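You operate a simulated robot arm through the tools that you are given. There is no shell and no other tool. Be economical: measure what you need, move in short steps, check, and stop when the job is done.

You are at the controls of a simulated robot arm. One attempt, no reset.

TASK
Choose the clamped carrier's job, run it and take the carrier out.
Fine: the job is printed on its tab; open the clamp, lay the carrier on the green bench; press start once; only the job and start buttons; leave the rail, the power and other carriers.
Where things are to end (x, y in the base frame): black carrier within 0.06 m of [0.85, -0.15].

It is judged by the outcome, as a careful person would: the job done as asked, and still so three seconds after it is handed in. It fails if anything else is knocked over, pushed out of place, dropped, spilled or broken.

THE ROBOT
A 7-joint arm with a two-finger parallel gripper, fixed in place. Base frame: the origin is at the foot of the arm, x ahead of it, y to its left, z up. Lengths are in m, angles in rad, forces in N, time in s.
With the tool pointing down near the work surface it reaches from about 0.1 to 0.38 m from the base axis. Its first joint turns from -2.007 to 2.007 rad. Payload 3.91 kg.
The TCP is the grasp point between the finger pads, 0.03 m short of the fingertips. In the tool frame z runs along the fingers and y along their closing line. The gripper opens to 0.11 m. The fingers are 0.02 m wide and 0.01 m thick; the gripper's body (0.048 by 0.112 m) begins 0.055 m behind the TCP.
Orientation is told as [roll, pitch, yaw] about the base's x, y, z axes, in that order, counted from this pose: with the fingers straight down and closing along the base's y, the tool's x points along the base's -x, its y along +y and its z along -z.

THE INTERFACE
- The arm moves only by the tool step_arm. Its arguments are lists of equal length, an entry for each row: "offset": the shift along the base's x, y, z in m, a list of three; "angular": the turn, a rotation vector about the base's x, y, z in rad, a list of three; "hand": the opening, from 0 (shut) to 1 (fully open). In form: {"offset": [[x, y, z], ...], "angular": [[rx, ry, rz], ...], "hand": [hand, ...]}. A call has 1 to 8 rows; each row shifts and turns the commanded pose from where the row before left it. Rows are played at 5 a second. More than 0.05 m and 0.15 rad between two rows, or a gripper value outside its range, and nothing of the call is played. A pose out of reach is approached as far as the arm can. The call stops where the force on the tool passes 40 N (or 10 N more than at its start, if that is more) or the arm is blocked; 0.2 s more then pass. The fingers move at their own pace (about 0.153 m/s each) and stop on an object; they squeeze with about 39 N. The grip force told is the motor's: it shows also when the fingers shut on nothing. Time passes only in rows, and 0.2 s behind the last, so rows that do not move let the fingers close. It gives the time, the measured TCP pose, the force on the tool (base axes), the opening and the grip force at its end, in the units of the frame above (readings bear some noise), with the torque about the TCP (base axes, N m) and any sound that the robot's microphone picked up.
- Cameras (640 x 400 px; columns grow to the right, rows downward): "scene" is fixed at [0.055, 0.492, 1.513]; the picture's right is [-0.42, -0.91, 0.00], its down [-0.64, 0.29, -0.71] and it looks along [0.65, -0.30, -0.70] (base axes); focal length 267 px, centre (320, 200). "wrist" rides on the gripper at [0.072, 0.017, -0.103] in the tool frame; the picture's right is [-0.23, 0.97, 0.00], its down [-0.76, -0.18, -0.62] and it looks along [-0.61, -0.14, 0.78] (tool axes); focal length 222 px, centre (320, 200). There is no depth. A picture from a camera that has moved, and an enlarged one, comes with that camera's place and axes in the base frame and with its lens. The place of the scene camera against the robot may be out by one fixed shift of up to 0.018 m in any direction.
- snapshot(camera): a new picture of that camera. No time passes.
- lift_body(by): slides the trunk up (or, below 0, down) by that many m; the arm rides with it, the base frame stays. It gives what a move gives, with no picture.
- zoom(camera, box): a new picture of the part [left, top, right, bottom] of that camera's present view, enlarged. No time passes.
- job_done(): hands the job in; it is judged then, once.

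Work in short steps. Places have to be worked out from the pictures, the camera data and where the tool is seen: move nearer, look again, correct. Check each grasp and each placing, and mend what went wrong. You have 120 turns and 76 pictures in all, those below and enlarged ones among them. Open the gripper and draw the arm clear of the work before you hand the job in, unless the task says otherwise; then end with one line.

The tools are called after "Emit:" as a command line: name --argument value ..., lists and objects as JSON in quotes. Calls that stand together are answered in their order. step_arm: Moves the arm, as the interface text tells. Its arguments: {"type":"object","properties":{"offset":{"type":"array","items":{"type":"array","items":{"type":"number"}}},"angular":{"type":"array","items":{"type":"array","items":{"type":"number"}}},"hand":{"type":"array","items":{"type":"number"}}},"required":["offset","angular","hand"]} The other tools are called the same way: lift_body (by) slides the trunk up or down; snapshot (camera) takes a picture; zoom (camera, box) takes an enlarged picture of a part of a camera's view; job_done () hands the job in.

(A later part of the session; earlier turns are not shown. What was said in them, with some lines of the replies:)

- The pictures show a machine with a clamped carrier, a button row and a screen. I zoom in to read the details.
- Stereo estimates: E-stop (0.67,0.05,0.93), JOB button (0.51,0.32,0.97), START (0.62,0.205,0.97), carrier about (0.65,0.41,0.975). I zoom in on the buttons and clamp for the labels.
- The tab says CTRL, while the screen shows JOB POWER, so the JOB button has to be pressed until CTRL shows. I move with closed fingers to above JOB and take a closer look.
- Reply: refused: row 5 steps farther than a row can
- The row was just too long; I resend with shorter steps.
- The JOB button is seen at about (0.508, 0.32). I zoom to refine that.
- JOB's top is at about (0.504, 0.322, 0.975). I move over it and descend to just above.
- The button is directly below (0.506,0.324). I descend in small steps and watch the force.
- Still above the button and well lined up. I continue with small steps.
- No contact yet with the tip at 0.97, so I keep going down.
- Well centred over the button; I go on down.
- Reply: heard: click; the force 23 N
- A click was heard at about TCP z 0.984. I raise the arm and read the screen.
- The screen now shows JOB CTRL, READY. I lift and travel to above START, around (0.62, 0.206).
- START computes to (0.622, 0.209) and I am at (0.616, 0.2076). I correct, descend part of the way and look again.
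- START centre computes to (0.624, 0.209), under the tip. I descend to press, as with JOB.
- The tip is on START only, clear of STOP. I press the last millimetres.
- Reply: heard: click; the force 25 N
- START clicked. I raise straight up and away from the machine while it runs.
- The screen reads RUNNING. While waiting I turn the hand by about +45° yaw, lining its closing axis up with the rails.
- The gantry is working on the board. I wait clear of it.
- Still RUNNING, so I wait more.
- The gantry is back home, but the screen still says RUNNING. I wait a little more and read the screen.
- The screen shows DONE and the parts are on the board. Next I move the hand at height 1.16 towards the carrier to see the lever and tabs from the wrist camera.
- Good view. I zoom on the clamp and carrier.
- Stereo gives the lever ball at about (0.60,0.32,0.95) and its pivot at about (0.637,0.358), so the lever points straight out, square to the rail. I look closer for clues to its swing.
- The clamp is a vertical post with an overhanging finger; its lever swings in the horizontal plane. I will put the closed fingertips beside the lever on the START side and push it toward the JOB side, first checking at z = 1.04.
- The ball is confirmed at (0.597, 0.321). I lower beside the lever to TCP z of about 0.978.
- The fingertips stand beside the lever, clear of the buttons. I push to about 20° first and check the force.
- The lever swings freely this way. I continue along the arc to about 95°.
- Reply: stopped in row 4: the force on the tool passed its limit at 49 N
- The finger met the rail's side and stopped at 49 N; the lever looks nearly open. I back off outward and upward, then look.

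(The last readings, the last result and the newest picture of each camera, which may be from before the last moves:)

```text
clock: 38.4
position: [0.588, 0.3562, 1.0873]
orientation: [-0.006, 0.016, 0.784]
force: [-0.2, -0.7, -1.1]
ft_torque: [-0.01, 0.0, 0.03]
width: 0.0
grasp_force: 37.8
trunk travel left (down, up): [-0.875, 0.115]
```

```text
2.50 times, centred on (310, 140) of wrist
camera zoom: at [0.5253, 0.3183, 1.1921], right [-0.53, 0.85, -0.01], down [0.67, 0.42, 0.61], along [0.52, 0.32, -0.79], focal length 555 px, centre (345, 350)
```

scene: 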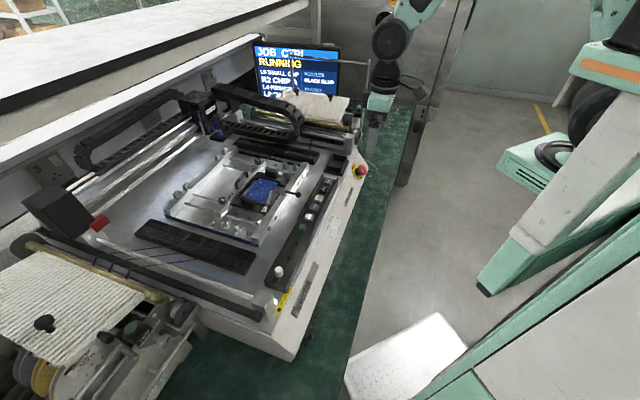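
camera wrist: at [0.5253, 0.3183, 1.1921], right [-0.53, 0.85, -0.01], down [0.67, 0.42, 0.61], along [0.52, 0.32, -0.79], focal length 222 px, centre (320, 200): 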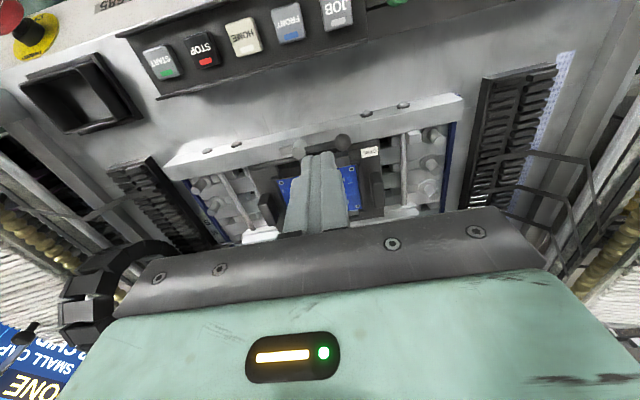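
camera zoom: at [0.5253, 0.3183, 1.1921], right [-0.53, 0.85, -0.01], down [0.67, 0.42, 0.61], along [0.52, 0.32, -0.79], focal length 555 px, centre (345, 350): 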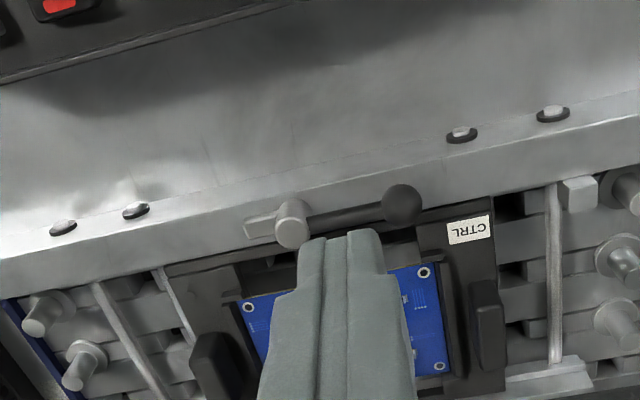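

The clamp is open: its finger now lies along the rail. The ball seems swung slightly inward over the carrier edge, so I move inward at height to view it better.

Emit:
step_arm --offset '[[0.02, 0.03, 0.02], [0.02, 0.03, 0.02], [0.02, 0.02, 0.03]]' --angular '[[0.005, 0, 0], [0, -0.016, 0], [0, 0, 0]]' --hand '[0, 0, 0]'

Emit:
zoom --camera "wrist" --box '[220, 20, 420, 160]'

Emit:
zoom --camera "scene" --box '[220, 160, 310, 220]'

```text
clock: 39.2
position: [0.6446, 0.4361, 1.1519]
orientation: [-0.014, 0.004, 0.784]
force: [-0.3, 0.1, -0.6]
ft_torque: [0.0, -0.02, -0.01]
width: 0.0001
grasp_force: 37.8
trunk travel left (down, up): [-0.875, 0.115]
```

```text
2.86 times, centred on (320, 90) of wrist
camera zoom: at [0.5816, 0.3988, 1.2565], right [-0.53, 0.85, -0.01], down [0.66, 0.42, 0.62], along [0.54, 0.32, -0.78], focal length 635 px, centre (320, 514)
```

zoom: 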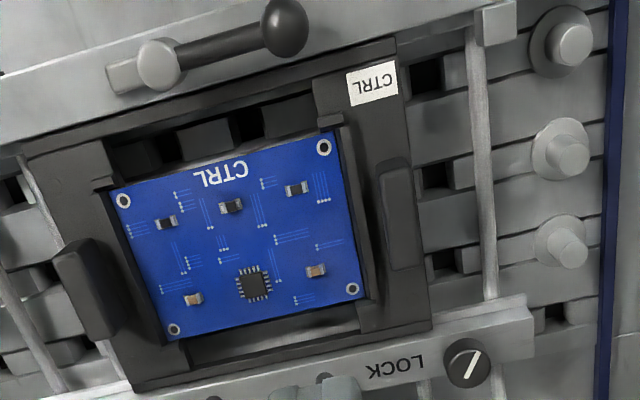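

```text
6.67 times, centred on (265, 190) of scene
camera zoom: at [0.055, 0.492, 1.513], right [-0.42, -0.91, 0.0], down [-0.64, 0.29, -0.71], along [0.65, -0.3, -0.7], focal length 1777 px, centre (687, 267)
```

zoom: 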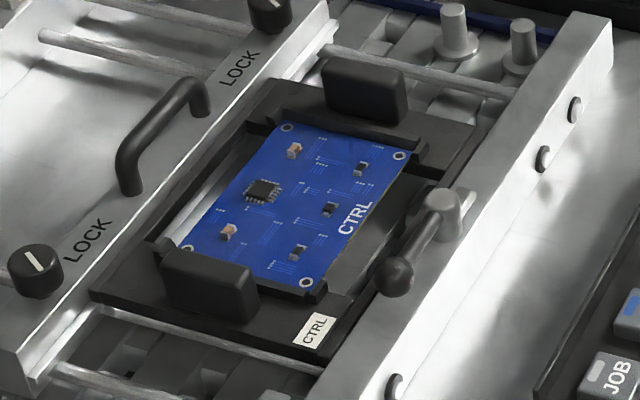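

From straight above, the ball lies over the rail and just clears the carrier. The JOB-side tab top is at about (0.6245, 0.458, 0.975), and I will grip that one. I move above it with the fingers part open.

Emit:
step_arm --offset '[[-0.02, 0.022, 0], [0, 0, -0.04], [0, 0, -0.04], [0, 0, -0.03]]' --angular '[[0.012, -0.004, 0.013], [0, 0, 0], [0, 0, 0], [0, 0, 0]]' --hand '[0.45, 0.45, 0.45, 0.45]'

Emit:
snapshot --camera "wrist"

Emit:
zoom --camera "scene" --box '[200, 150, 305, 220]'

```text
clock: 40.2
position: [0.6225, 0.4578, 1.0444]
orientation: [-0.009, -0.011, 0.797]
force: [-0.3, 0.6, 0.6]
ft_torque: [0.03, 0.0, 0.0]
width: 0.0494
grasp_force: 0.0
trunk travel left (down, up): [-0.875, 0.115]
```

```text
35 pictures are left
camera wrist: at [0.5593, 0.4184, 1.1486], right [-0.54, 0.84, -0.01], down [0.65, 0.42, 0.63], along [0.54, 0.34, -0.77], focal length 222 px, centre (320, 200)
```

wrist: 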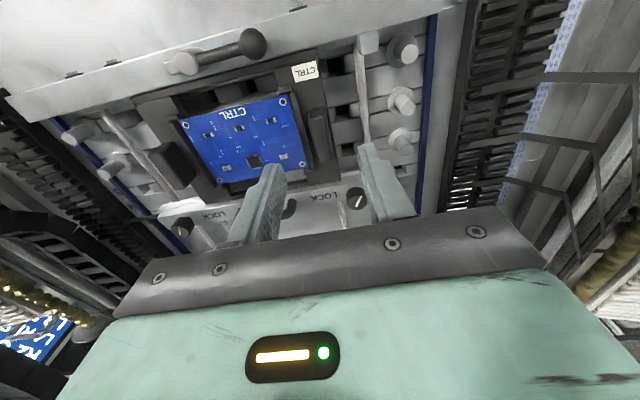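

```text
5.71 times, centred on (252, 185) of scene
camera zoom: at [0.055, 0.492, 1.513], right [-0.42, -0.91, 0.0], down [-0.64, 0.29, -0.71], along [0.65, -0.3, -0.7], focal length 1524 px, centre (706, 286)
```

zoom: 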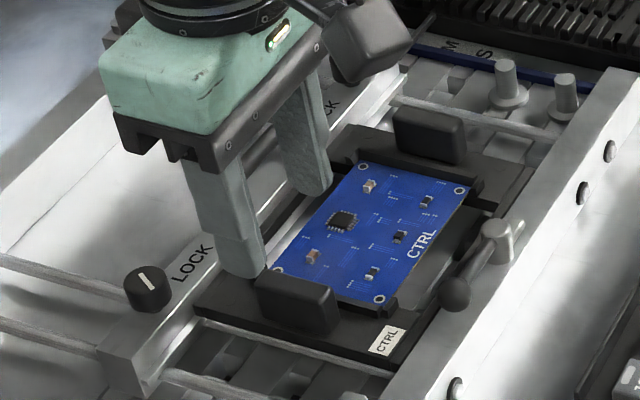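

The tab is under the TCP. I level the small tilt and go down to z of about 1.005 for a check before straddling it.

Emit:
step_arm --offset '[[0.001, 0, -0.02], [0, 0, -0.018]]' --angular '[[-0.002, 0.014, 0], [0, 0, 0]]' --hand '[0.45, 0.45]'

Emit:
zoom --camera "wrist" --box '[220, 80, 420, 220]'

Emit:
zoom --camera "scene" --box '[200, 150, 305, 220]'

```text
clock: 40.8
position: [0.6241, 0.457, 1.0071]
orientation: [0.001, 0.0, 0.796]
force: [-0.7, -0.6, -0.3]
ft_torque: [0.01, -0.02, 0.0]
width: 0.0497
grasp_force: 0.1
trunk travel left (down, up): [-0.875, 0.115]
```

```text
2.86 times, centred on (320, 150) of wrist
camera zoom: at [0.5624, 0.4176, 1.1117], right [-0.54, 0.84, 0.0], down [0.66, 0.42, 0.62], along [0.53, 0.33, -0.78], focal length 635 px, centre (320, 343)
```

zoom: 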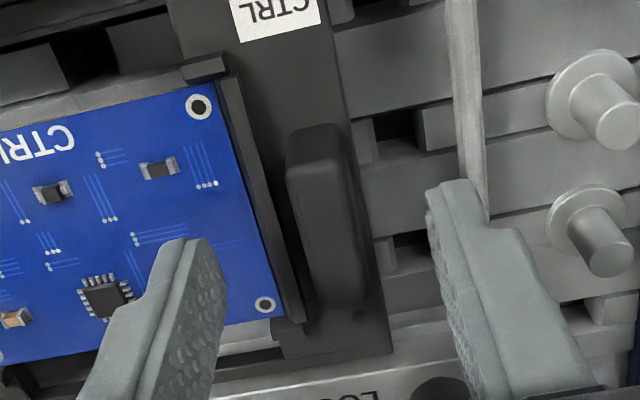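

```text
5.71 times, centred on (252, 185) of scene
camera zoom: at [0.055, 0.492, 1.513], right [-0.42, -0.91, 0.0], down [-0.64, 0.29, -0.71], along [0.65, -0.3, -0.7], focal length 1524 px, centre (706, 286)
```

zoom: 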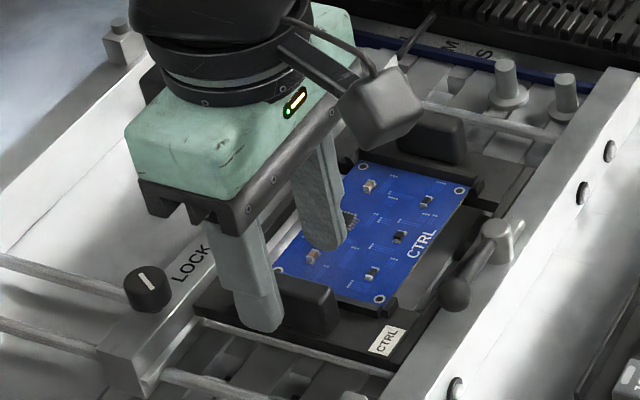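

The tab is centred between the fingers. I narrow the opening a little to stay off the board's parts, then descend 18 mm gently.

Emit:
step_arm --offset '[[-0.001, -0.001, 0], [0, 0, -0.006], [0, 0, -0.006], [0, 0, -0.006]]' --angular '[[0, 0, 0], [0, 0, 0], [0, 0, 0], [0, 0, 0]]' --hand '[0.32, 0.32, 0.32, 0.32]'

Emit:
zoom --camera "wrist" --box '[220, 80, 420, 220]'

Emit:
zoom --camera "scene" --box '[220, 160, 300, 220]'

```text
clock: 41.8
position: [0.6243, 0.4559, 0.9889]
orientation: [0.001, 0.002, 0.795]
force: [0.0, -0.5, 0.1]
ft_torque: [-0.01, -0.02, 0.01]
width: 0.0351
grasp_force: 0.0
trunk travel left (down, up): [-0.875, 0.115]
```

```text
2.86 times, centred on (320, 150) of wrist
camera zoom: at [0.562, 0.4158, 1.0937], right [-0.54, 0.84, 0.0], down [0.66, 0.42, 0.62], along [0.52, 0.33, -0.78], focal length 635 px, centre (320, 343)
```

zoom: 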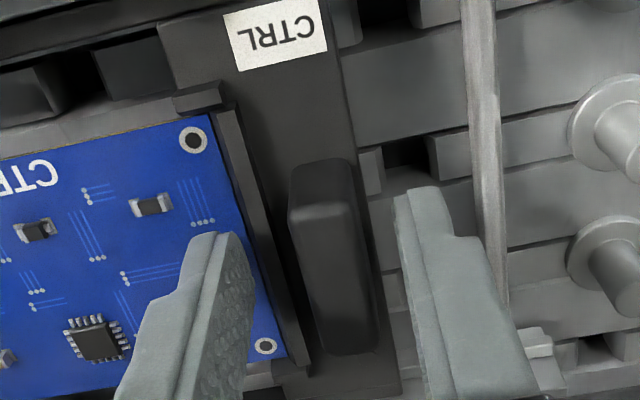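

```text
6.67 times, centred on (260, 190) of scene
camera zoom: at [0.055, 0.492, 1.513], right [-0.42, -0.91, 0.0], down [-0.64, 0.29, -0.71], along [0.65, -0.3, -0.7], focal length 1777 px, centre (720, 267)
```

zoom: 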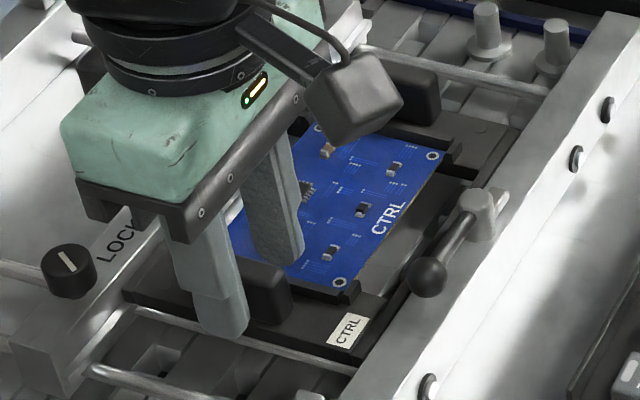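

The tab sits between the fingers. I go 4 mm deeper, then close and check.

Emit:
step_arm --offset '[[0, 0, -0.004], [0, 0, 0], [0, 0, 0], [0, 0, 0]]' --angular '[[0, 0, 0], [0, 0, 0], [0, 0, 0], [0, 0, 0]]' --hand '[0.32, 0.2, 0, 0]'

Emit:
zoom --camera "wrist" --box '[220, 80, 420, 220]'

```text
clock: 42.8
position: [0.6231, 0.4549, 0.987]
orientation: [0.0, 0.001, 0.795]
force: [0.0, -0.6, 5.8]
ft_torque: [-0.55, -0.56, -0.18]
width: 0.0258
grasp_force: 39.3
trunk travel left (down, up): [-0.875, 0.115]
```

```text
2.86 times, centred on (320, 150) of wrist
camera zoom: at [0.562, 0.4156, 1.0903], right [-0.54, 0.84, 0.0], down [0.66, 0.42, 0.62], along [0.53, 0.33, -0.78], focal length 635 px, centre (320, 343)
```

zoom: 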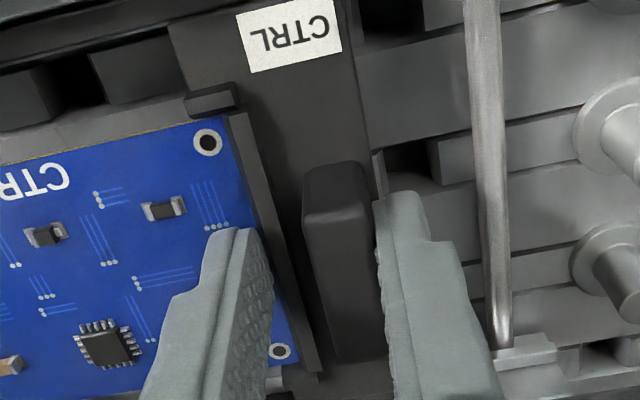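

It closed at 25.8 mm with 5.8 N upward: the inner tip has caught the low frame wall rather than the tab. I open, raise 6 mm and close again.

Emit:
step_arm --offset '[[0, 0, 0], [0, 0, 0.006], [0, 0, 0], [0, 0, 0], [0, 0, 0]]' --angular '[[0, 0, 0], [0, 0, 0], [0, 0, 0], [0, 0, 0], [0, 0, 0]]' --hand '[0.34, 0.34, 0.2, 0, 0]'

Emit:
zoom --camera "wrist" --box '[220, 80, 420, 220]'

```text
clock: 44.0
position: [0.624, 0.4548, 0.989]
orientation: [0.001, 0.001, 0.796]
force: [-0.2, -0.9, -0.2]
ft_torque: [0.0, 0.1, -0.08]
width: 0.0129
grasp_force: 39.3
trunk travel left (down, up): [-0.875, 0.115]
```

```text
2.86 times, centred on (320, 150) of wrist
camera zoom: at [0.562, 0.4156, 1.0953], right [-0.54, 0.84, 0.0], down [0.66, 0.42, 0.62], along [0.52, 0.33, -0.78], focal length 635 px, centre (320, 343)
```

zoom: 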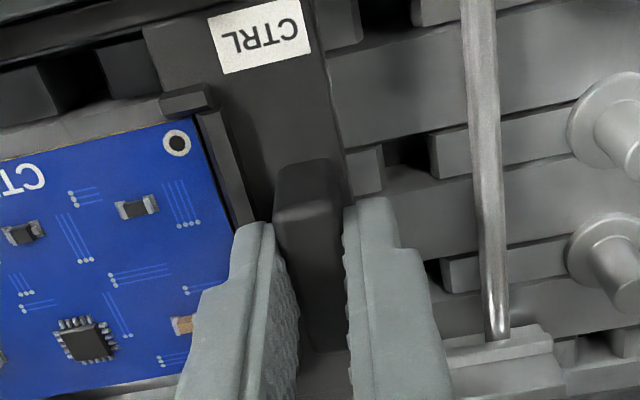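

The tab is now gripped at 12.9 mm thickness. I lift in small steps and check the load.

Emit:
step_arm --offset '[[0, 0, 0.003], [0, 0, 0.004], [0, 0, 0.005]]' --angular '[[0, 0, 0], [0, 0, 0], [0, 0, 0]]' --hand '[0, 0, 0]'

Emit:
zoom --camera "scene" --box '[220, 150, 310, 220]'

Emit:
zoom --camera "wrist" --box '[160, 40, 400, 200]'

```text
clock: 44.8
position: [0.6243, 0.4548, 1.0037]
orientation: [0.0, 0.002, 0.795]
force: [-0.9, 0.6, -0.9]
ft_torque: [0.06, 0.08, -0.07]
width: 0.013
grasp_force: 38.9
trunk travel left (down, up): [-0.875, 0.115]
```

```text
5.71 times, centred on (265, 185) of scene
camera zoom: at [0.055, 0.492, 1.513], right [-0.42, -0.91, 0.0], down [-0.64, 0.29, -0.71], along [0.65, -0.3, -0.7], focal length 1524 px, centre (634, 286)
```

zoom: 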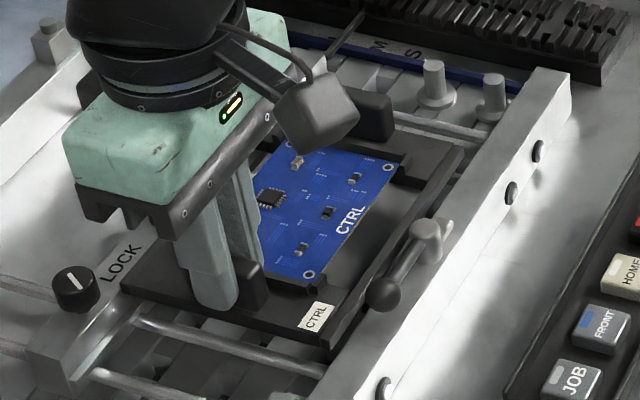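

```text
2.50 times, centred on (280, 120) of wrist
camera zoom: at [0.5624, 0.415, 1.108], right [-0.54, 0.84, 0.0], down [0.66, 0.42, 0.62], along [0.52, 0.33, -0.78], focal length 555 px, centre (420, 400)
```

zoom: 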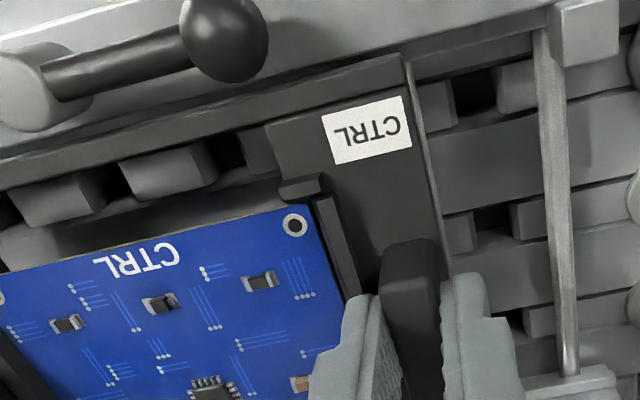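

The carrier has come up with the hand, level and light, and is clear of the ball. I keep lifting straight up.

Emit:
step_arm --offset '[[0, 0, 0.006], [0, 0, 0.008], [0, 0, 0.015], [0, 0, 0.02], [0, 0, 0.03]]' --angular '[[0, 0, 0], [0, 0, 0], [0, 0, 0], [0, 0, 0], [0, 0, 0]]' --hand '[0, 0, 0, 0, 0]'

Emit:
snapshot --camera "scene"

Emit:
snapshot --camera "wrist"

```text
clock: 46.0
position: [0.6239, 0.4578, 1.0832]
orientation: [0.0, 0.001, 0.797]
force: [0.7, -0.3, -0.5]
ft_torque: [0.07, 0.08, 0.01]
width: 0.0129
grasp_force: 38.9
trunk travel left (down, up): [-0.875, 0.115]
```

```text
25 pictures are left
```

scene: 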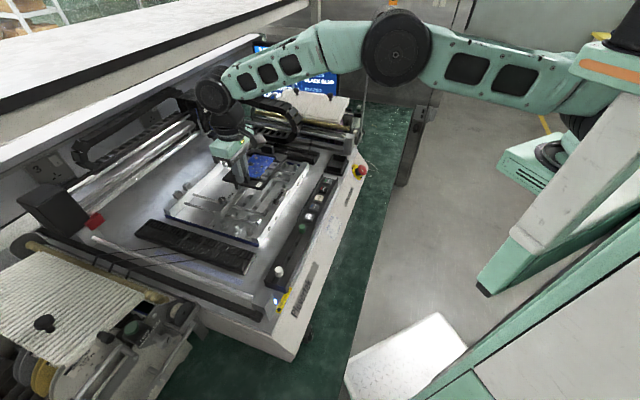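

```text
24 pictures are left
camera wrist: at [0.5623, 0.4173, 1.1868], right [-0.54, 0.84, 0.0], down [0.66, 0.42, 0.62], along [0.52, 0.33, -0.78], focal length 222 px, centre (320, 200)
```

wrist: 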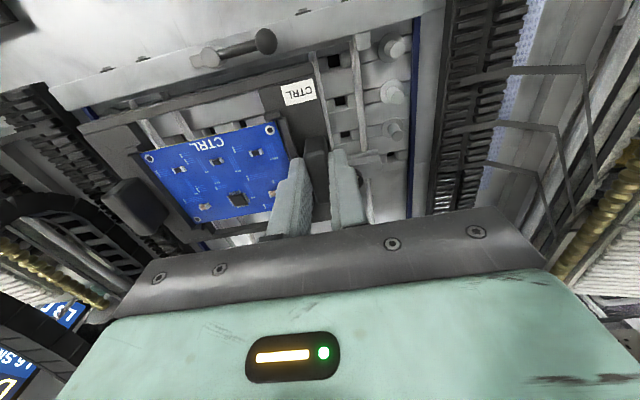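

The carrier hangs level and securely. I carry it forward out over the front of the machine, then right towards the bench target, staying high.

Emit:
step_arm --offset '[[-0.016, -0.0395, 0.0168], [-0.016, -0.0395, 0.0168], [-0.016, -0.0395, 0.0168], [-0.016, -0.0395, 0.0168]]' --angular '[[0, 0, 0], [0, 0, 0], [0, 0, 0], [0, 0, 0]]' --hand '[0, 0, 0, 0]'

Emit:
step_arm --offset '[[0.02, -0.0375, 0], [0.02, -0.0375, 0], [0.02, -0.0375, 0], [0.02, -0.0375, 0], [0.02, -0.0375, 0], [0.02, -0.0375, 0], [0.02, -0.0375, 0]]' --angular '[[0, 0, 0], [0, 0, 0], [0, 0, 0], [0, 0, 0], [0, 0, 0], [0, 0, 0], [0, 0, 0]]' --hand '[0, 0, 0, 0, 0, 0, 0]'

Emit:
snapshot --camera "wrist"

Emit:
snapshot --camera "scene"

```text
clock: 47.0
position: [0.5616, 0.2973, 1.1492]
orientation: [0.001, -0.001, 0.797]
force: [0.3, 0.5, -1.7]
ft_torque: [0.03, 0.09, -0.04]
width: 0.013
grasp_force: 38.6
trunk travel left (down, up): [-0.875, 0.115]
```

```text
clock: 48.6
position: [0.701, 0.035, 1.1507]
orientation: [0.002, 0.0, 0.796]
force: [0.0, 0.4, -1.4]
ft_torque: [0.0, 0.03, -0.04]
width: 0.0129
grasp_force: 38.9
trunk travel left (down, up): [-0.875, 0.115]
```

```text
23 pictures are left
camera wrist: at [0.6391, -0.0037, 1.2541], right [-0.54, 0.84, 0.0], down [0.66, 0.42, 0.62], along [0.52, 0.33, -0.78], focal length 222 px, centre (320, 200)
```

wrist: 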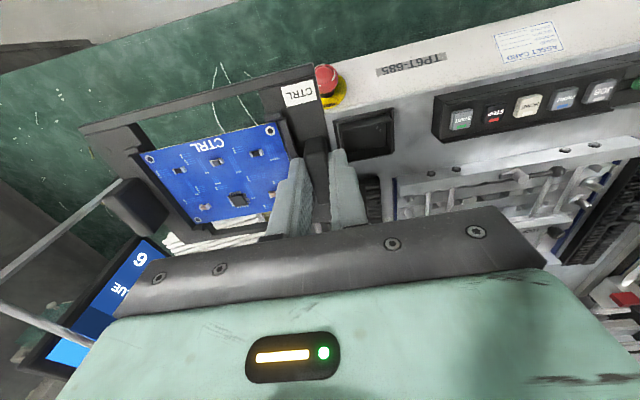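

```text
22 pictures are left
```

scene: 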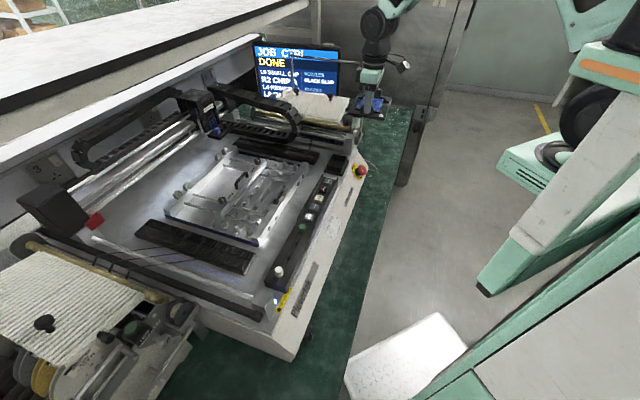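

The green bench is visible to the right of the machine. Some thin bars stand near the target, so I look closely before moving in.

Emit:
zoom --camera "scene" --box '[320, 50, 440, 180]'

Emit:
zoom --camera "wrist" --box '[0, 60, 240, 380]'

```text
3.08 times, centred on (380, 115) of scene
camera zoom: at [0.055, 0.492, 1.513], right [-0.42, -0.91, 0.0], down [-0.64, 0.29, -0.71], along [0.65, -0.3, -0.7], focal length 820 px, centre (135, 462)
```

zoom: 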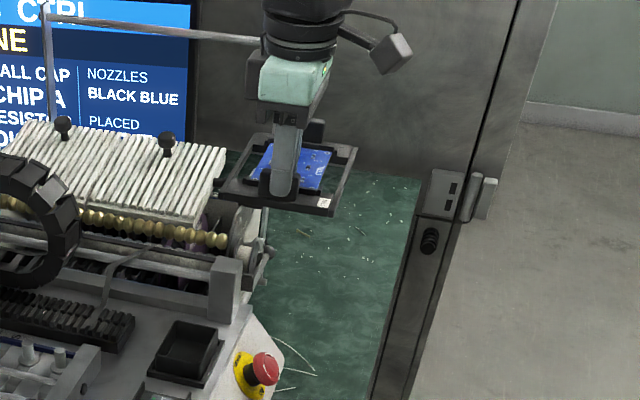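

```text
1.25 times, centred on (120, 220) of wrist
camera zoom: at [0.6391, -0.0037, 1.2541], right [-0.54, 0.84, 0.0], down [0.66, 0.42, 0.62], along [0.52, 0.33, -0.78], focal length 278 px, centre (570, 175)
```

zoom: 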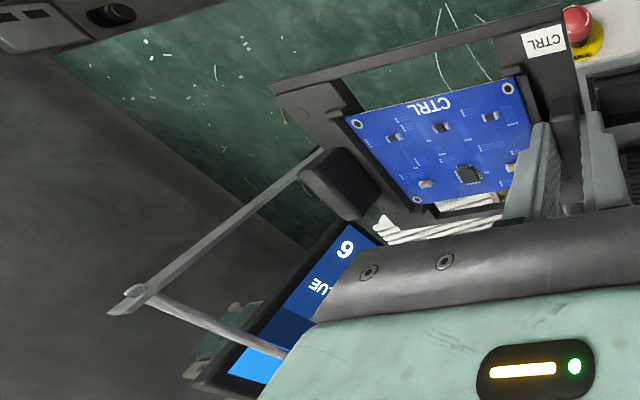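

The right post of the bar frame works out to (1.18,-0.27), far off. The feeder end is near d=0.565, so I aim the carrier centre at about (0.856,-0.172), slightly toward the bench's open side. I move above it.

Emit:
step_arm --offset '[[0.026, -0.039, -0.0125], [0.026, -0.039, -0.0125], [0.026, -0.039, -0.0125], [0.026, -0.039, -0.0125]]' --angular '[[0, 0, 0], [0, 0, 0], [0, 0, 0], [0, 0, 0]]' --hand '[0, 0, 0, 0]'

Emit:
snapshot --camera "wrist"

Emit:
zoom --camera "scene" --box '[320, 70, 440, 180]'

```text
clock: 49.6
position: [0.8064, -0.1206, 1.1021]
orientation: [0.0, 0.002, 0.798]
force: [0.2, 0.2, 0.0]
ft_torque: [0.01, 0.02, 0.02]
width: 0.0132
grasp_force: 38.9
trunk travel left (down, up): [-0.875, 0.115]
```

```text
19 pictures are left
camera wrist: at [0.7445, -0.1601, 1.2066], right [-0.54, 0.84, 0.0], down [0.66, 0.42, 0.62], along [0.52, 0.34, -0.78], focal length 222 px, centre (320, 200)
```

wrist: 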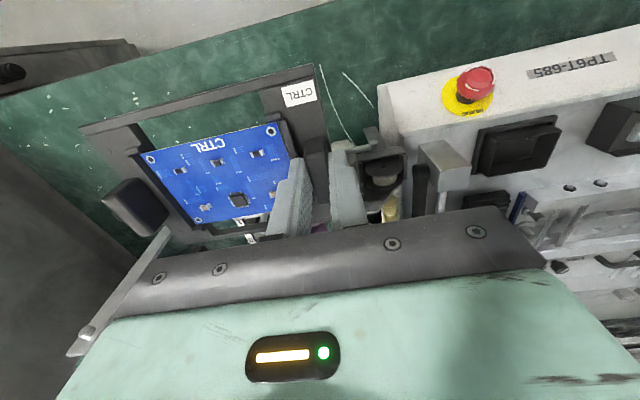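

```text
3.64 times, centred on (380, 125) of scene
camera zoom: at [0.055, 0.492, 1.513], right [-0.42, -0.91, 0.0], down [-0.64, 0.29, -0.71], along [0.65, -0.3, -0.7], focal length 970 px, centre (102, 473)
```

zoom: 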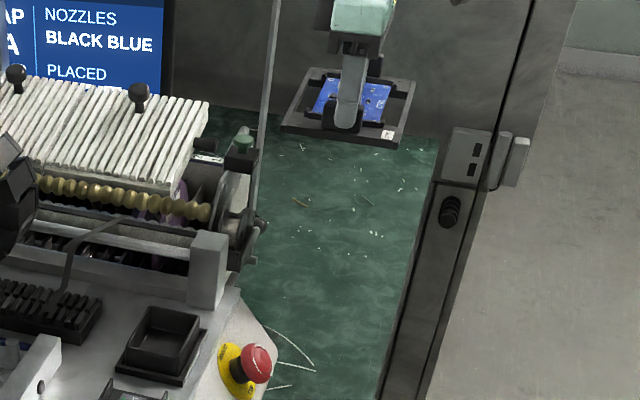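

The feeder edge lies about 1.5–2 cm past the carrier's inner side. I shift 1 cm towards the open side and 1 cm back, lower to z≈0.97, and look again.

Emit:
step_arm --offset '[[-0.0156, 0.0013, 0], [0, 0, -0.04], [0, 0, -0.04], [0, 0, -0.04]]' --angular '[[0, 0, 0], [0, 0, 0], [0, 0, 0], [0, 0, 0]]' --hand '[0, 0, 0, 0]'

Emit:
snapshot --camera "wrist"

Emit:
zoom --camera "scene" --box '[330, 90, 420, 170]'

```text
clock: 50.6
position: [0.7915, -0.1154, 0.983]
orientation: [-0.001, -0.001, 0.797]
force: [0.3, 0.2, -1.6]
ft_torque: [0.05, 0.05, -0.01]
width: 0.0131
grasp_force: 38.6
trunk travel left (down, up): [-0.875, 0.115]
```

```text
17 pictures are left
camera wrist: at [0.7298, -0.155, 1.0876], right [-0.54, 0.84, 0.0], down [0.66, 0.42, 0.62], along [0.53, 0.33, -0.78], focal length 222 px, centre (320, 200)
```

wrist: 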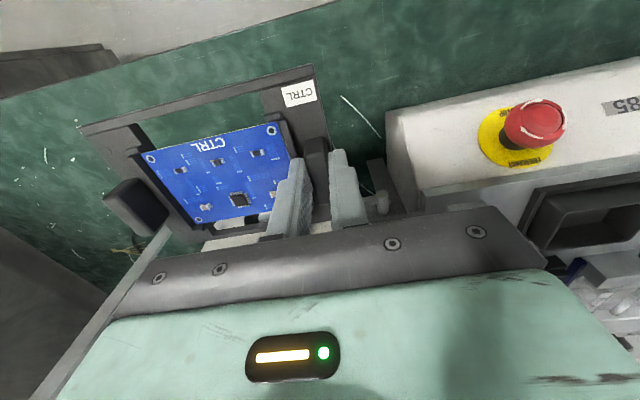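

```text
5.00 times, centred on (375, 130) of scene
camera zoom: at [0.055, 0.492, 1.513], right [-0.42, -0.91, 0.0], down [-0.64, 0.29, -0.71], along [0.65, -0.3, -0.7], focal length 1333 px, centre (45, 550)
```

zoom: 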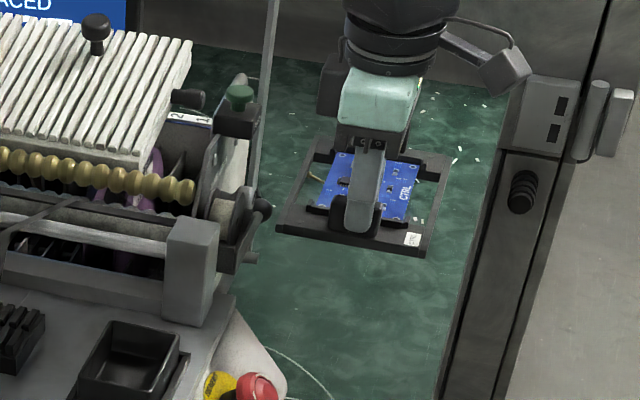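

There is clear green bench all round under the carrier. I lower further, then in small steps to touch.

Emit:
step_arm --offset '[[0, 0, -0.04], [0, 0, -0.03], [0, 0, -0.02]]' --angular '[[0, 0, 0], [0, 0, 0], [0, 0, 0]]' --hand '[0, 0, 0]'

Emit:
zoom --camera "scene" --box '[330, 90, 420, 170]'

Emit:
snapshot --camera "wrist"

```text
clock: 51.4
position: [0.79, -0.1174, 0.8909]
orientation: [0.0, 0.001, 0.797]
force: [0.1, -0.2, -1.0]
ft_torque: [0.07, 0.06, -0.01]
width: 0.0129
grasp_force: 38.7
trunk travel left (down, up): [-0.875, 0.115]
```

```text
5.00 times, centred on (375, 130) of scene
camera zoom: at [0.055, 0.492, 1.513], right [-0.42, -0.91, 0.0], down [-0.64, 0.29, -0.71], along [0.65, -0.3, -0.7], focal length 1333 px, centre (45, 550)
```

zoom: 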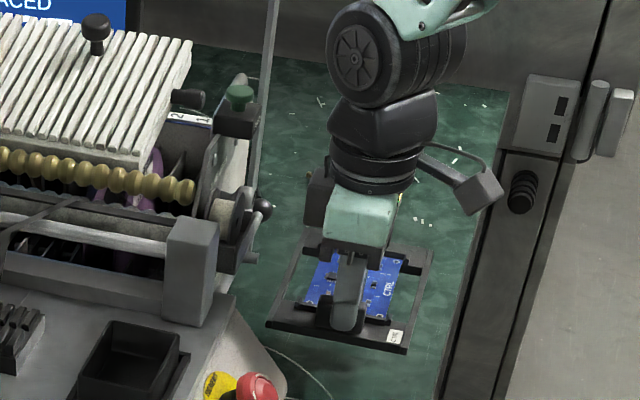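

```text
14 pictures are left
camera wrist: at [0.7279, -0.157, 0.9958], right [-0.54, 0.84, 0.0], down [0.66, 0.42, 0.62], along [0.53, 0.33, -0.78], focal length 222 px, centre (320, 200)
```

wrist: 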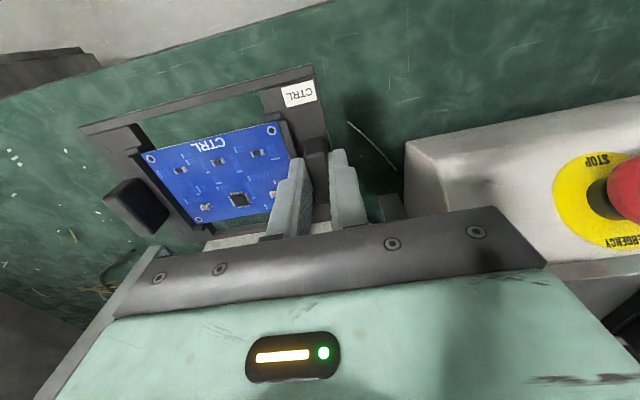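

Still above the bench and clear. I continue down in smaller steps.

Emit:
step_arm --offset '[[0, 0, -0.012], [0, 0, -0.01], [0, 0, -0.006], [0, 0, -0.005]]' --angular '[[0, 0, 0], [0, 0, 0], [0, 0, 0], [0, 0, 0]]' --hand '[0, 0, 0, 0]'

Emit:
zoom --camera "scene" --box '[345, 115, 405, 175]'

```text
clock: 52.4
position: [0.7904, -0.1184, 0.8586]
orientation: [-0.001, 0.001, 0.797]
force: [0.3, 0.8, -1.2]
ft_torque: [0.06, 0.03, 0.0]
width: 0.0131
grasp_force: 39.2
trunk travel left (down, up): [-0.875, 0.115]
```

```text
6.67 times, centred on (375, 145) of scene
camera zoom: at [0.055, 0.492, 1.513], right [-0.42, -0.91, 0.0], down [-0.64, 0.29, -0.71], along [0.65, -0.3, -0.7], focal length 1777 px, centre (-47, 567)
```

zoom: 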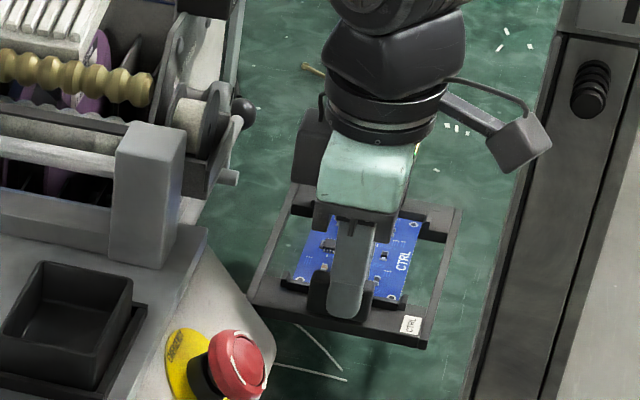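

No touch yet. I continue in 4 mm steps, watching the force.

Emit:
step_arm --offset '[[0, 0, -0.004], [0, 0, -0.004], [0, 0, -0.004], [0, 0, -0.004]]' --angular '[[0, 0, 0], [0, 0, 0], [0, 0, 0], [0, 0, 0]]' --hand '[0, 0, 0, 0]'

Emit:
step_arm --offset '[[0, 0, -0.003], [0, 0, -0.003], [0, 0, -0.003]]' --angular '[[0, 0, 0], [0, 0, 0], [0, 0, 0]]' --hand '[0, 0, 0]'

Emit:
snapshot --camera "wrist"

```text
clock: 53.4
position: [0.7899, -0.1198, 0.8435]
orientation: [0.0, 0.002, 0.794]
force: [-0.6, 0.2, -0.6]
ft_torque: [0.06, 0.06, 0.01]
width: 0.0132
grasp_force: 39.5
trunk travel left (down, up): [-0.875, 0.115]
```

```text
clock: 54.2
position: [0.7906, -0.1183, 0.8328]
orientation: [-0.001, 0.001, 0.797]
force: [0.0, 0.1, -0.7]
ft_torque: [-0.02, 0.04, 0.04]
width: 0.0132
grasp_force: 39.3
trunk travel left (down, up): [-0.875, 0.115]
```

```text
12 pictures are left
camera wrist: at [0.7283, -0.1582, 0.9366], right [-0.54, 0.84, 0.0], down [0.66, 0.42, 0.62], along [0.52, 0.33, -0.78], focal length 222 px, centre (320, 200)
```

wrist: 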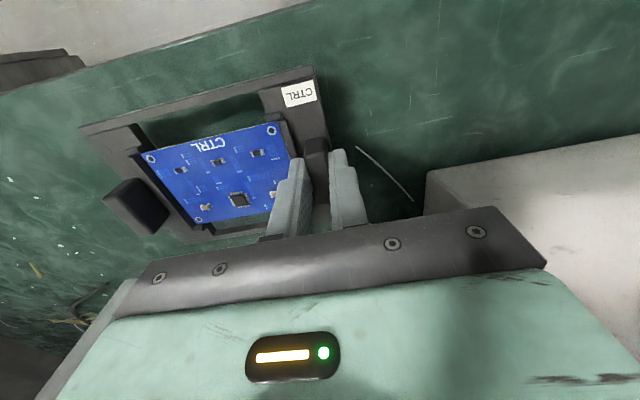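

The shadow is closing up, but there is still no contact. I keep going.

Emit:
step_arm --offset '[[0, 0, -0.004], [0, 0, -0.004], [0, 0, -0.003]]' --angular '[[0, 0, 0], [0, 0, 0], [0, 0, 0]]' --hand '[0, 0, 0]'

Emit:
step_arm --offset '[[0, 0, -0.003], [0, 0, -0.003]]' --angular '[[0, 0, 0], [0, 0, 0]]' --hand '[0, 0]'

```text
clock: 55.0
position: [0.7908, -0.1195, 0.822]
orientation: [0.0, 0.001, 0.795]
force: [-0.5, 0.2, -0.5]
ft_torque: [0.03, 0.08, 0.03]
width: 0.0131
grasp_force: 38.5
trunk travel left (down, up): [-0.875, 0.115]
```

```text
clock: 55.6
position: [0.7898, -0.12, 0.8164]
orientation: [0.0, 0.003, 0.798]
force: [-0.4, -1.0, -0.9]
ft_torque: [0.07, 0.06, 0.02]
width: 0.0131
grasp_force: 38.9
trunk travel left (down, up): [-0.875, 0.115]
```

Emit:
zoom --camera "wrist" --box '[60, 40, 400, 260]'

Emit:
zoom --camera "scene" --box '[345, 125, 405, 185]'

```text
1.82 times, centred on (230, 150) of wrist
camera zoom: at [0.7281, -0.1591, 0.921], right [-0.54, 0.84, 0.0], down [0.66, 0.42, 0.62], along [0.53, 0.33, -0.78], focal length 404 px, centre (484, 291)
```

zoom: 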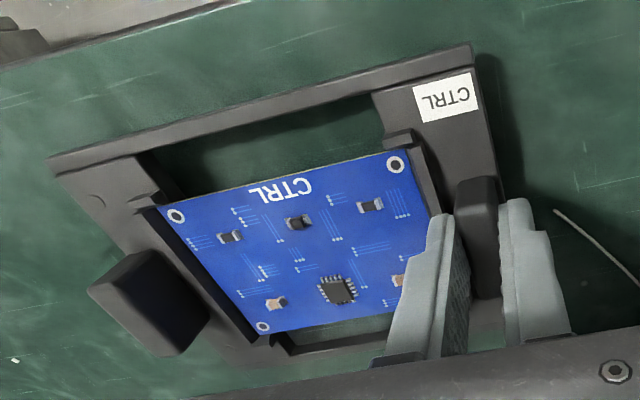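

```text
6.67 times, centred on (375, 155) of scene
camera zoom: at [0.055, 0.492, 1.513], right [-0.42, -0.91, 0.0], down [-0.64, 0.29, -0.71], along [0.65, -0.3, -0.7], focal length 1777 px, centre (-47, 500)
```

zoom: 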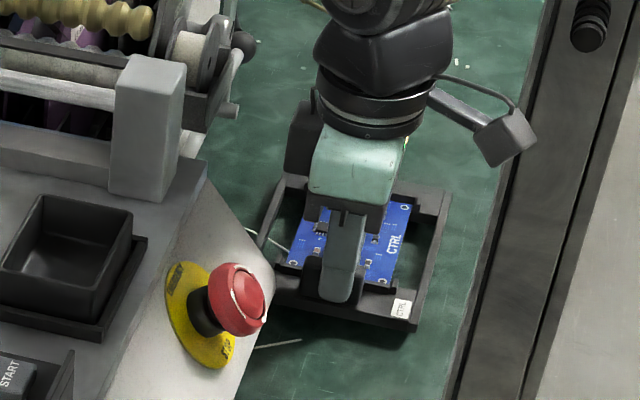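

Close to the bench now, judging by the narrow shadow. I continue in 3 mm steps.

Emit:
step_arm --offset '[[0, 0, -0.003], [0, 0, -0.003], [0, 0, -0.003]]' --angular '[[0, 0, 0], [0, 0, 0], [0, 0, 0]]' --hand '[0, 0, 0]'

Emit:
step_arm --offset '[[0, 0, -0.002], [0, 0, -0.002], [0, 0, -0.002]]' --angular '[[0, 0, 0], [0, 0, 0], [0, 0, 0]]' --hand '[0, 0, 0]'

```text
clock: 56.4
position: [0.7903, -0.12, 0.807]
orientation: [0.001, 0.001, 0.795]
force: [0.0, 0.6, -0.4]
ft_torque: [-0.05, 0.01, -0.02]
width: 0.013
grasp_force: 38.6
trunk travel left (down, up): [-0.875, 0.115]
```

```text
clock: 57.3
position: [0.7924, -0.119, 0.8052]
orientation: [-0.003, -0.002, 0.795]
force: [-2.0, -0.1, 16.7]
ft_torque: [-0.5, 0.54, -0.05]
width: 0.0133
grasp_force: 39.1
trunk travel left (down, up): [-0.875, 0.115]
stopped in row 3: the force on the tool passed its limit at 42 N (the readings are from after the stop); the commanded pose is now the measured one
```

The carrier is down on the bench. I relieve the pressure by 1 mm and open the fingers modestly.

Emit:
step_arm --offset '[[0, 0, 0.001], [0, 0, 0], [0, 0, 0], [0, 0, 0]]' --angular '[[0, 0, 0], [0, 0, 0], [0, 0, 0], [0, 0, 0]]' --hand '[0, 0.25, 0.3, 0.3]'

Emit:
zoom --camera "wrist" --box '[60, 40, 400, 260]'

```text
clock: 58.3
position: [0.7909, -0.1173, 0.8039]
orientation: [-0.002, -0.001, 0.797]
force: [-2.3, 4.6, 19.4]
ft_torque: [-0.13, -0.23, 0.11]
width: 0.0305
grasp_force: 0.1
trunk travel left (down, up): [-0.875, 0.115]
```

```text
1.82 times, centred on (230, 150) of wrist
camera zoom: at [0.729, -0.157, 0.9081], right [-0.54, 0.84, 0.0], down [0.66, 0.42, 0.63], along [0.53, 0.33, -0.78], focal length 404 px, centre (484, 291)
```

zoom: 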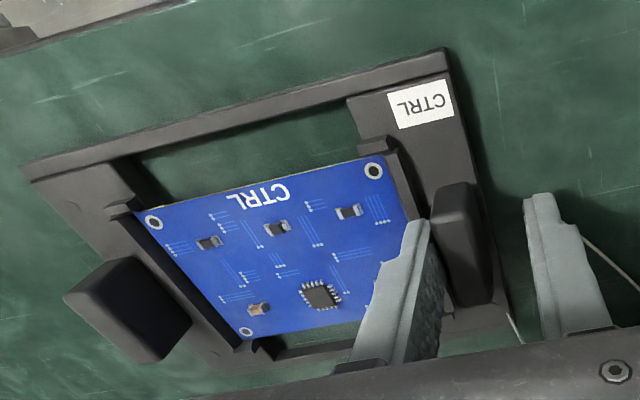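

Released. The 19 N shows the tip pressing lightly on the frame wall, so I raise straight up.

Emit:
step_arm --offset '[[0, 0, 0.005], [0, 0, 0.01], [0, 0, 0.03], [0, 0, 0.04], [0, 0, 0.04], [0, 0, 0.04], [0, 0, 0.04], [0, 0, 0.04]]' --angular '[[0, 0, 0], [0, 0, 0], [0, 0, 0], [0, 0, 0], [0, 0, 0], [0, 0, 0], [0, 0, 0], [0, 0, 0]]' --hand '[0.3, 0.3, 0.3, 0.3, 0.3, 0.3, 0.3, 0.3]'

Emit:
snapshot --camera "wrist"

```text
clock: 60.1
position: [0.7907, -0.1187, 1.0508]
orientation: [-0.002, 0.001, 0.797]
force: [0.8, 0.4, -0.8]
ft_torque: [0.0, -0.01, 0.03]
width: 0.0327
grasp_force: 0.1
trunk travel left (down, up): [-0.875, 0.115]
```

```text
8 pictures are left
camera wrist: at [0.7288, -0.1576, 1.1551], right [-0.54, 0.84, 0.0], down [0.66, 0.42, 0.62], along [0.53, 0.33, -0.78], focal length 222 px, centre (320, 200)
```

wrist: 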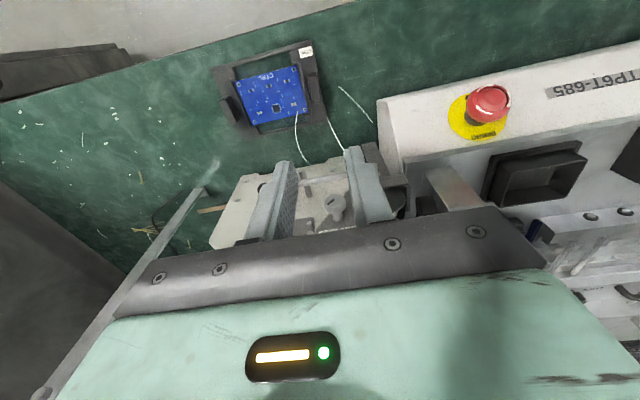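

The carrier lies flat on the bench at about (0.84,-0.175), within 0.035 m of the target. I draw the arm clear, then check the whole scene.

Emit:
step_arm --offset '[[0, 0, 0.045], [0, 0, 0.045], [0, 0, 0.045], [-0.045, 0.01, 0], [-0.045, 0.01, 0], [-0.045, 0.01, 0], [-0.045, 0.01, 0], [-0.045, 0.01, 0]]' --angular '[[0, 0, 0], [0, 0, 0], [0, 0, 0], [0, 0, 0], [0, 0, 0], [0, 0, 0], [0, 0, 0], [0, 0, 0]]' --hand '[0.5, 1, 1, 1, 1, 1, 1, 1]'

Emit:
snapshot --camera "scene"

Emit:
zoom --camera "scene" --box '[200, 110, 400, 240]'

```text
clock: 61.9
position: [0.5641, -0.0673, 1.1851]
orientation: [-0.002, -0.001, 0.796]
force: [0.8, 0.0, 0.6]
ft_torque: [0.02, 0.07, -0.01]
width: 0.1101
grasp_force: 0.0
trunk travel left (down, up): [-0.875, 0.115]
```

```text
7 pictures are left
```

scene: 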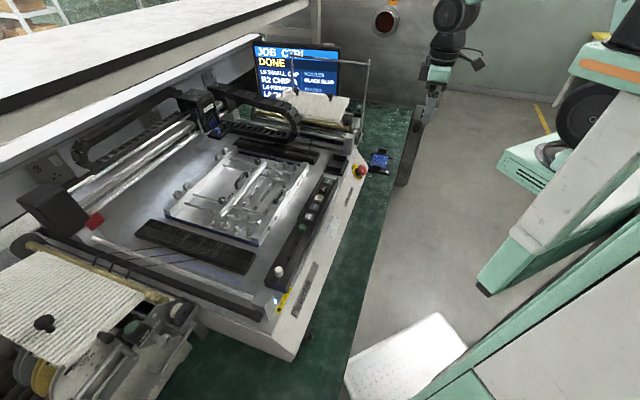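

```text
3.08 times, centred on (300, 175) of scene
camera zoom: at [0.055, 0.492, 1.513], right [-0.42, -0.91, 0.0], down [-0.64, 0.29, -0.71], along [0.65, -0.3, -0.7], focal length 820 px, centre (382, 277)
```

zoom: 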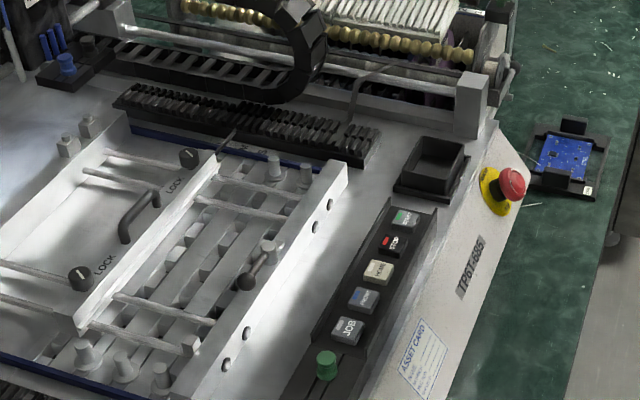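

The job shows DONE, the clamp is open, and the carrier lies on the bench at about (0.84,-0.18). Nothing else has moved, and the arm is clear with the gripper open. I hand in.

Emit:
job_done

```text
The job is handed in.
```

I selected the CTRL job and ran it to DONE with one press of start. I then opened the clamp and laid the carrier on the green bench at about (0.84, -0.18), roughly 0.03 m from the target.
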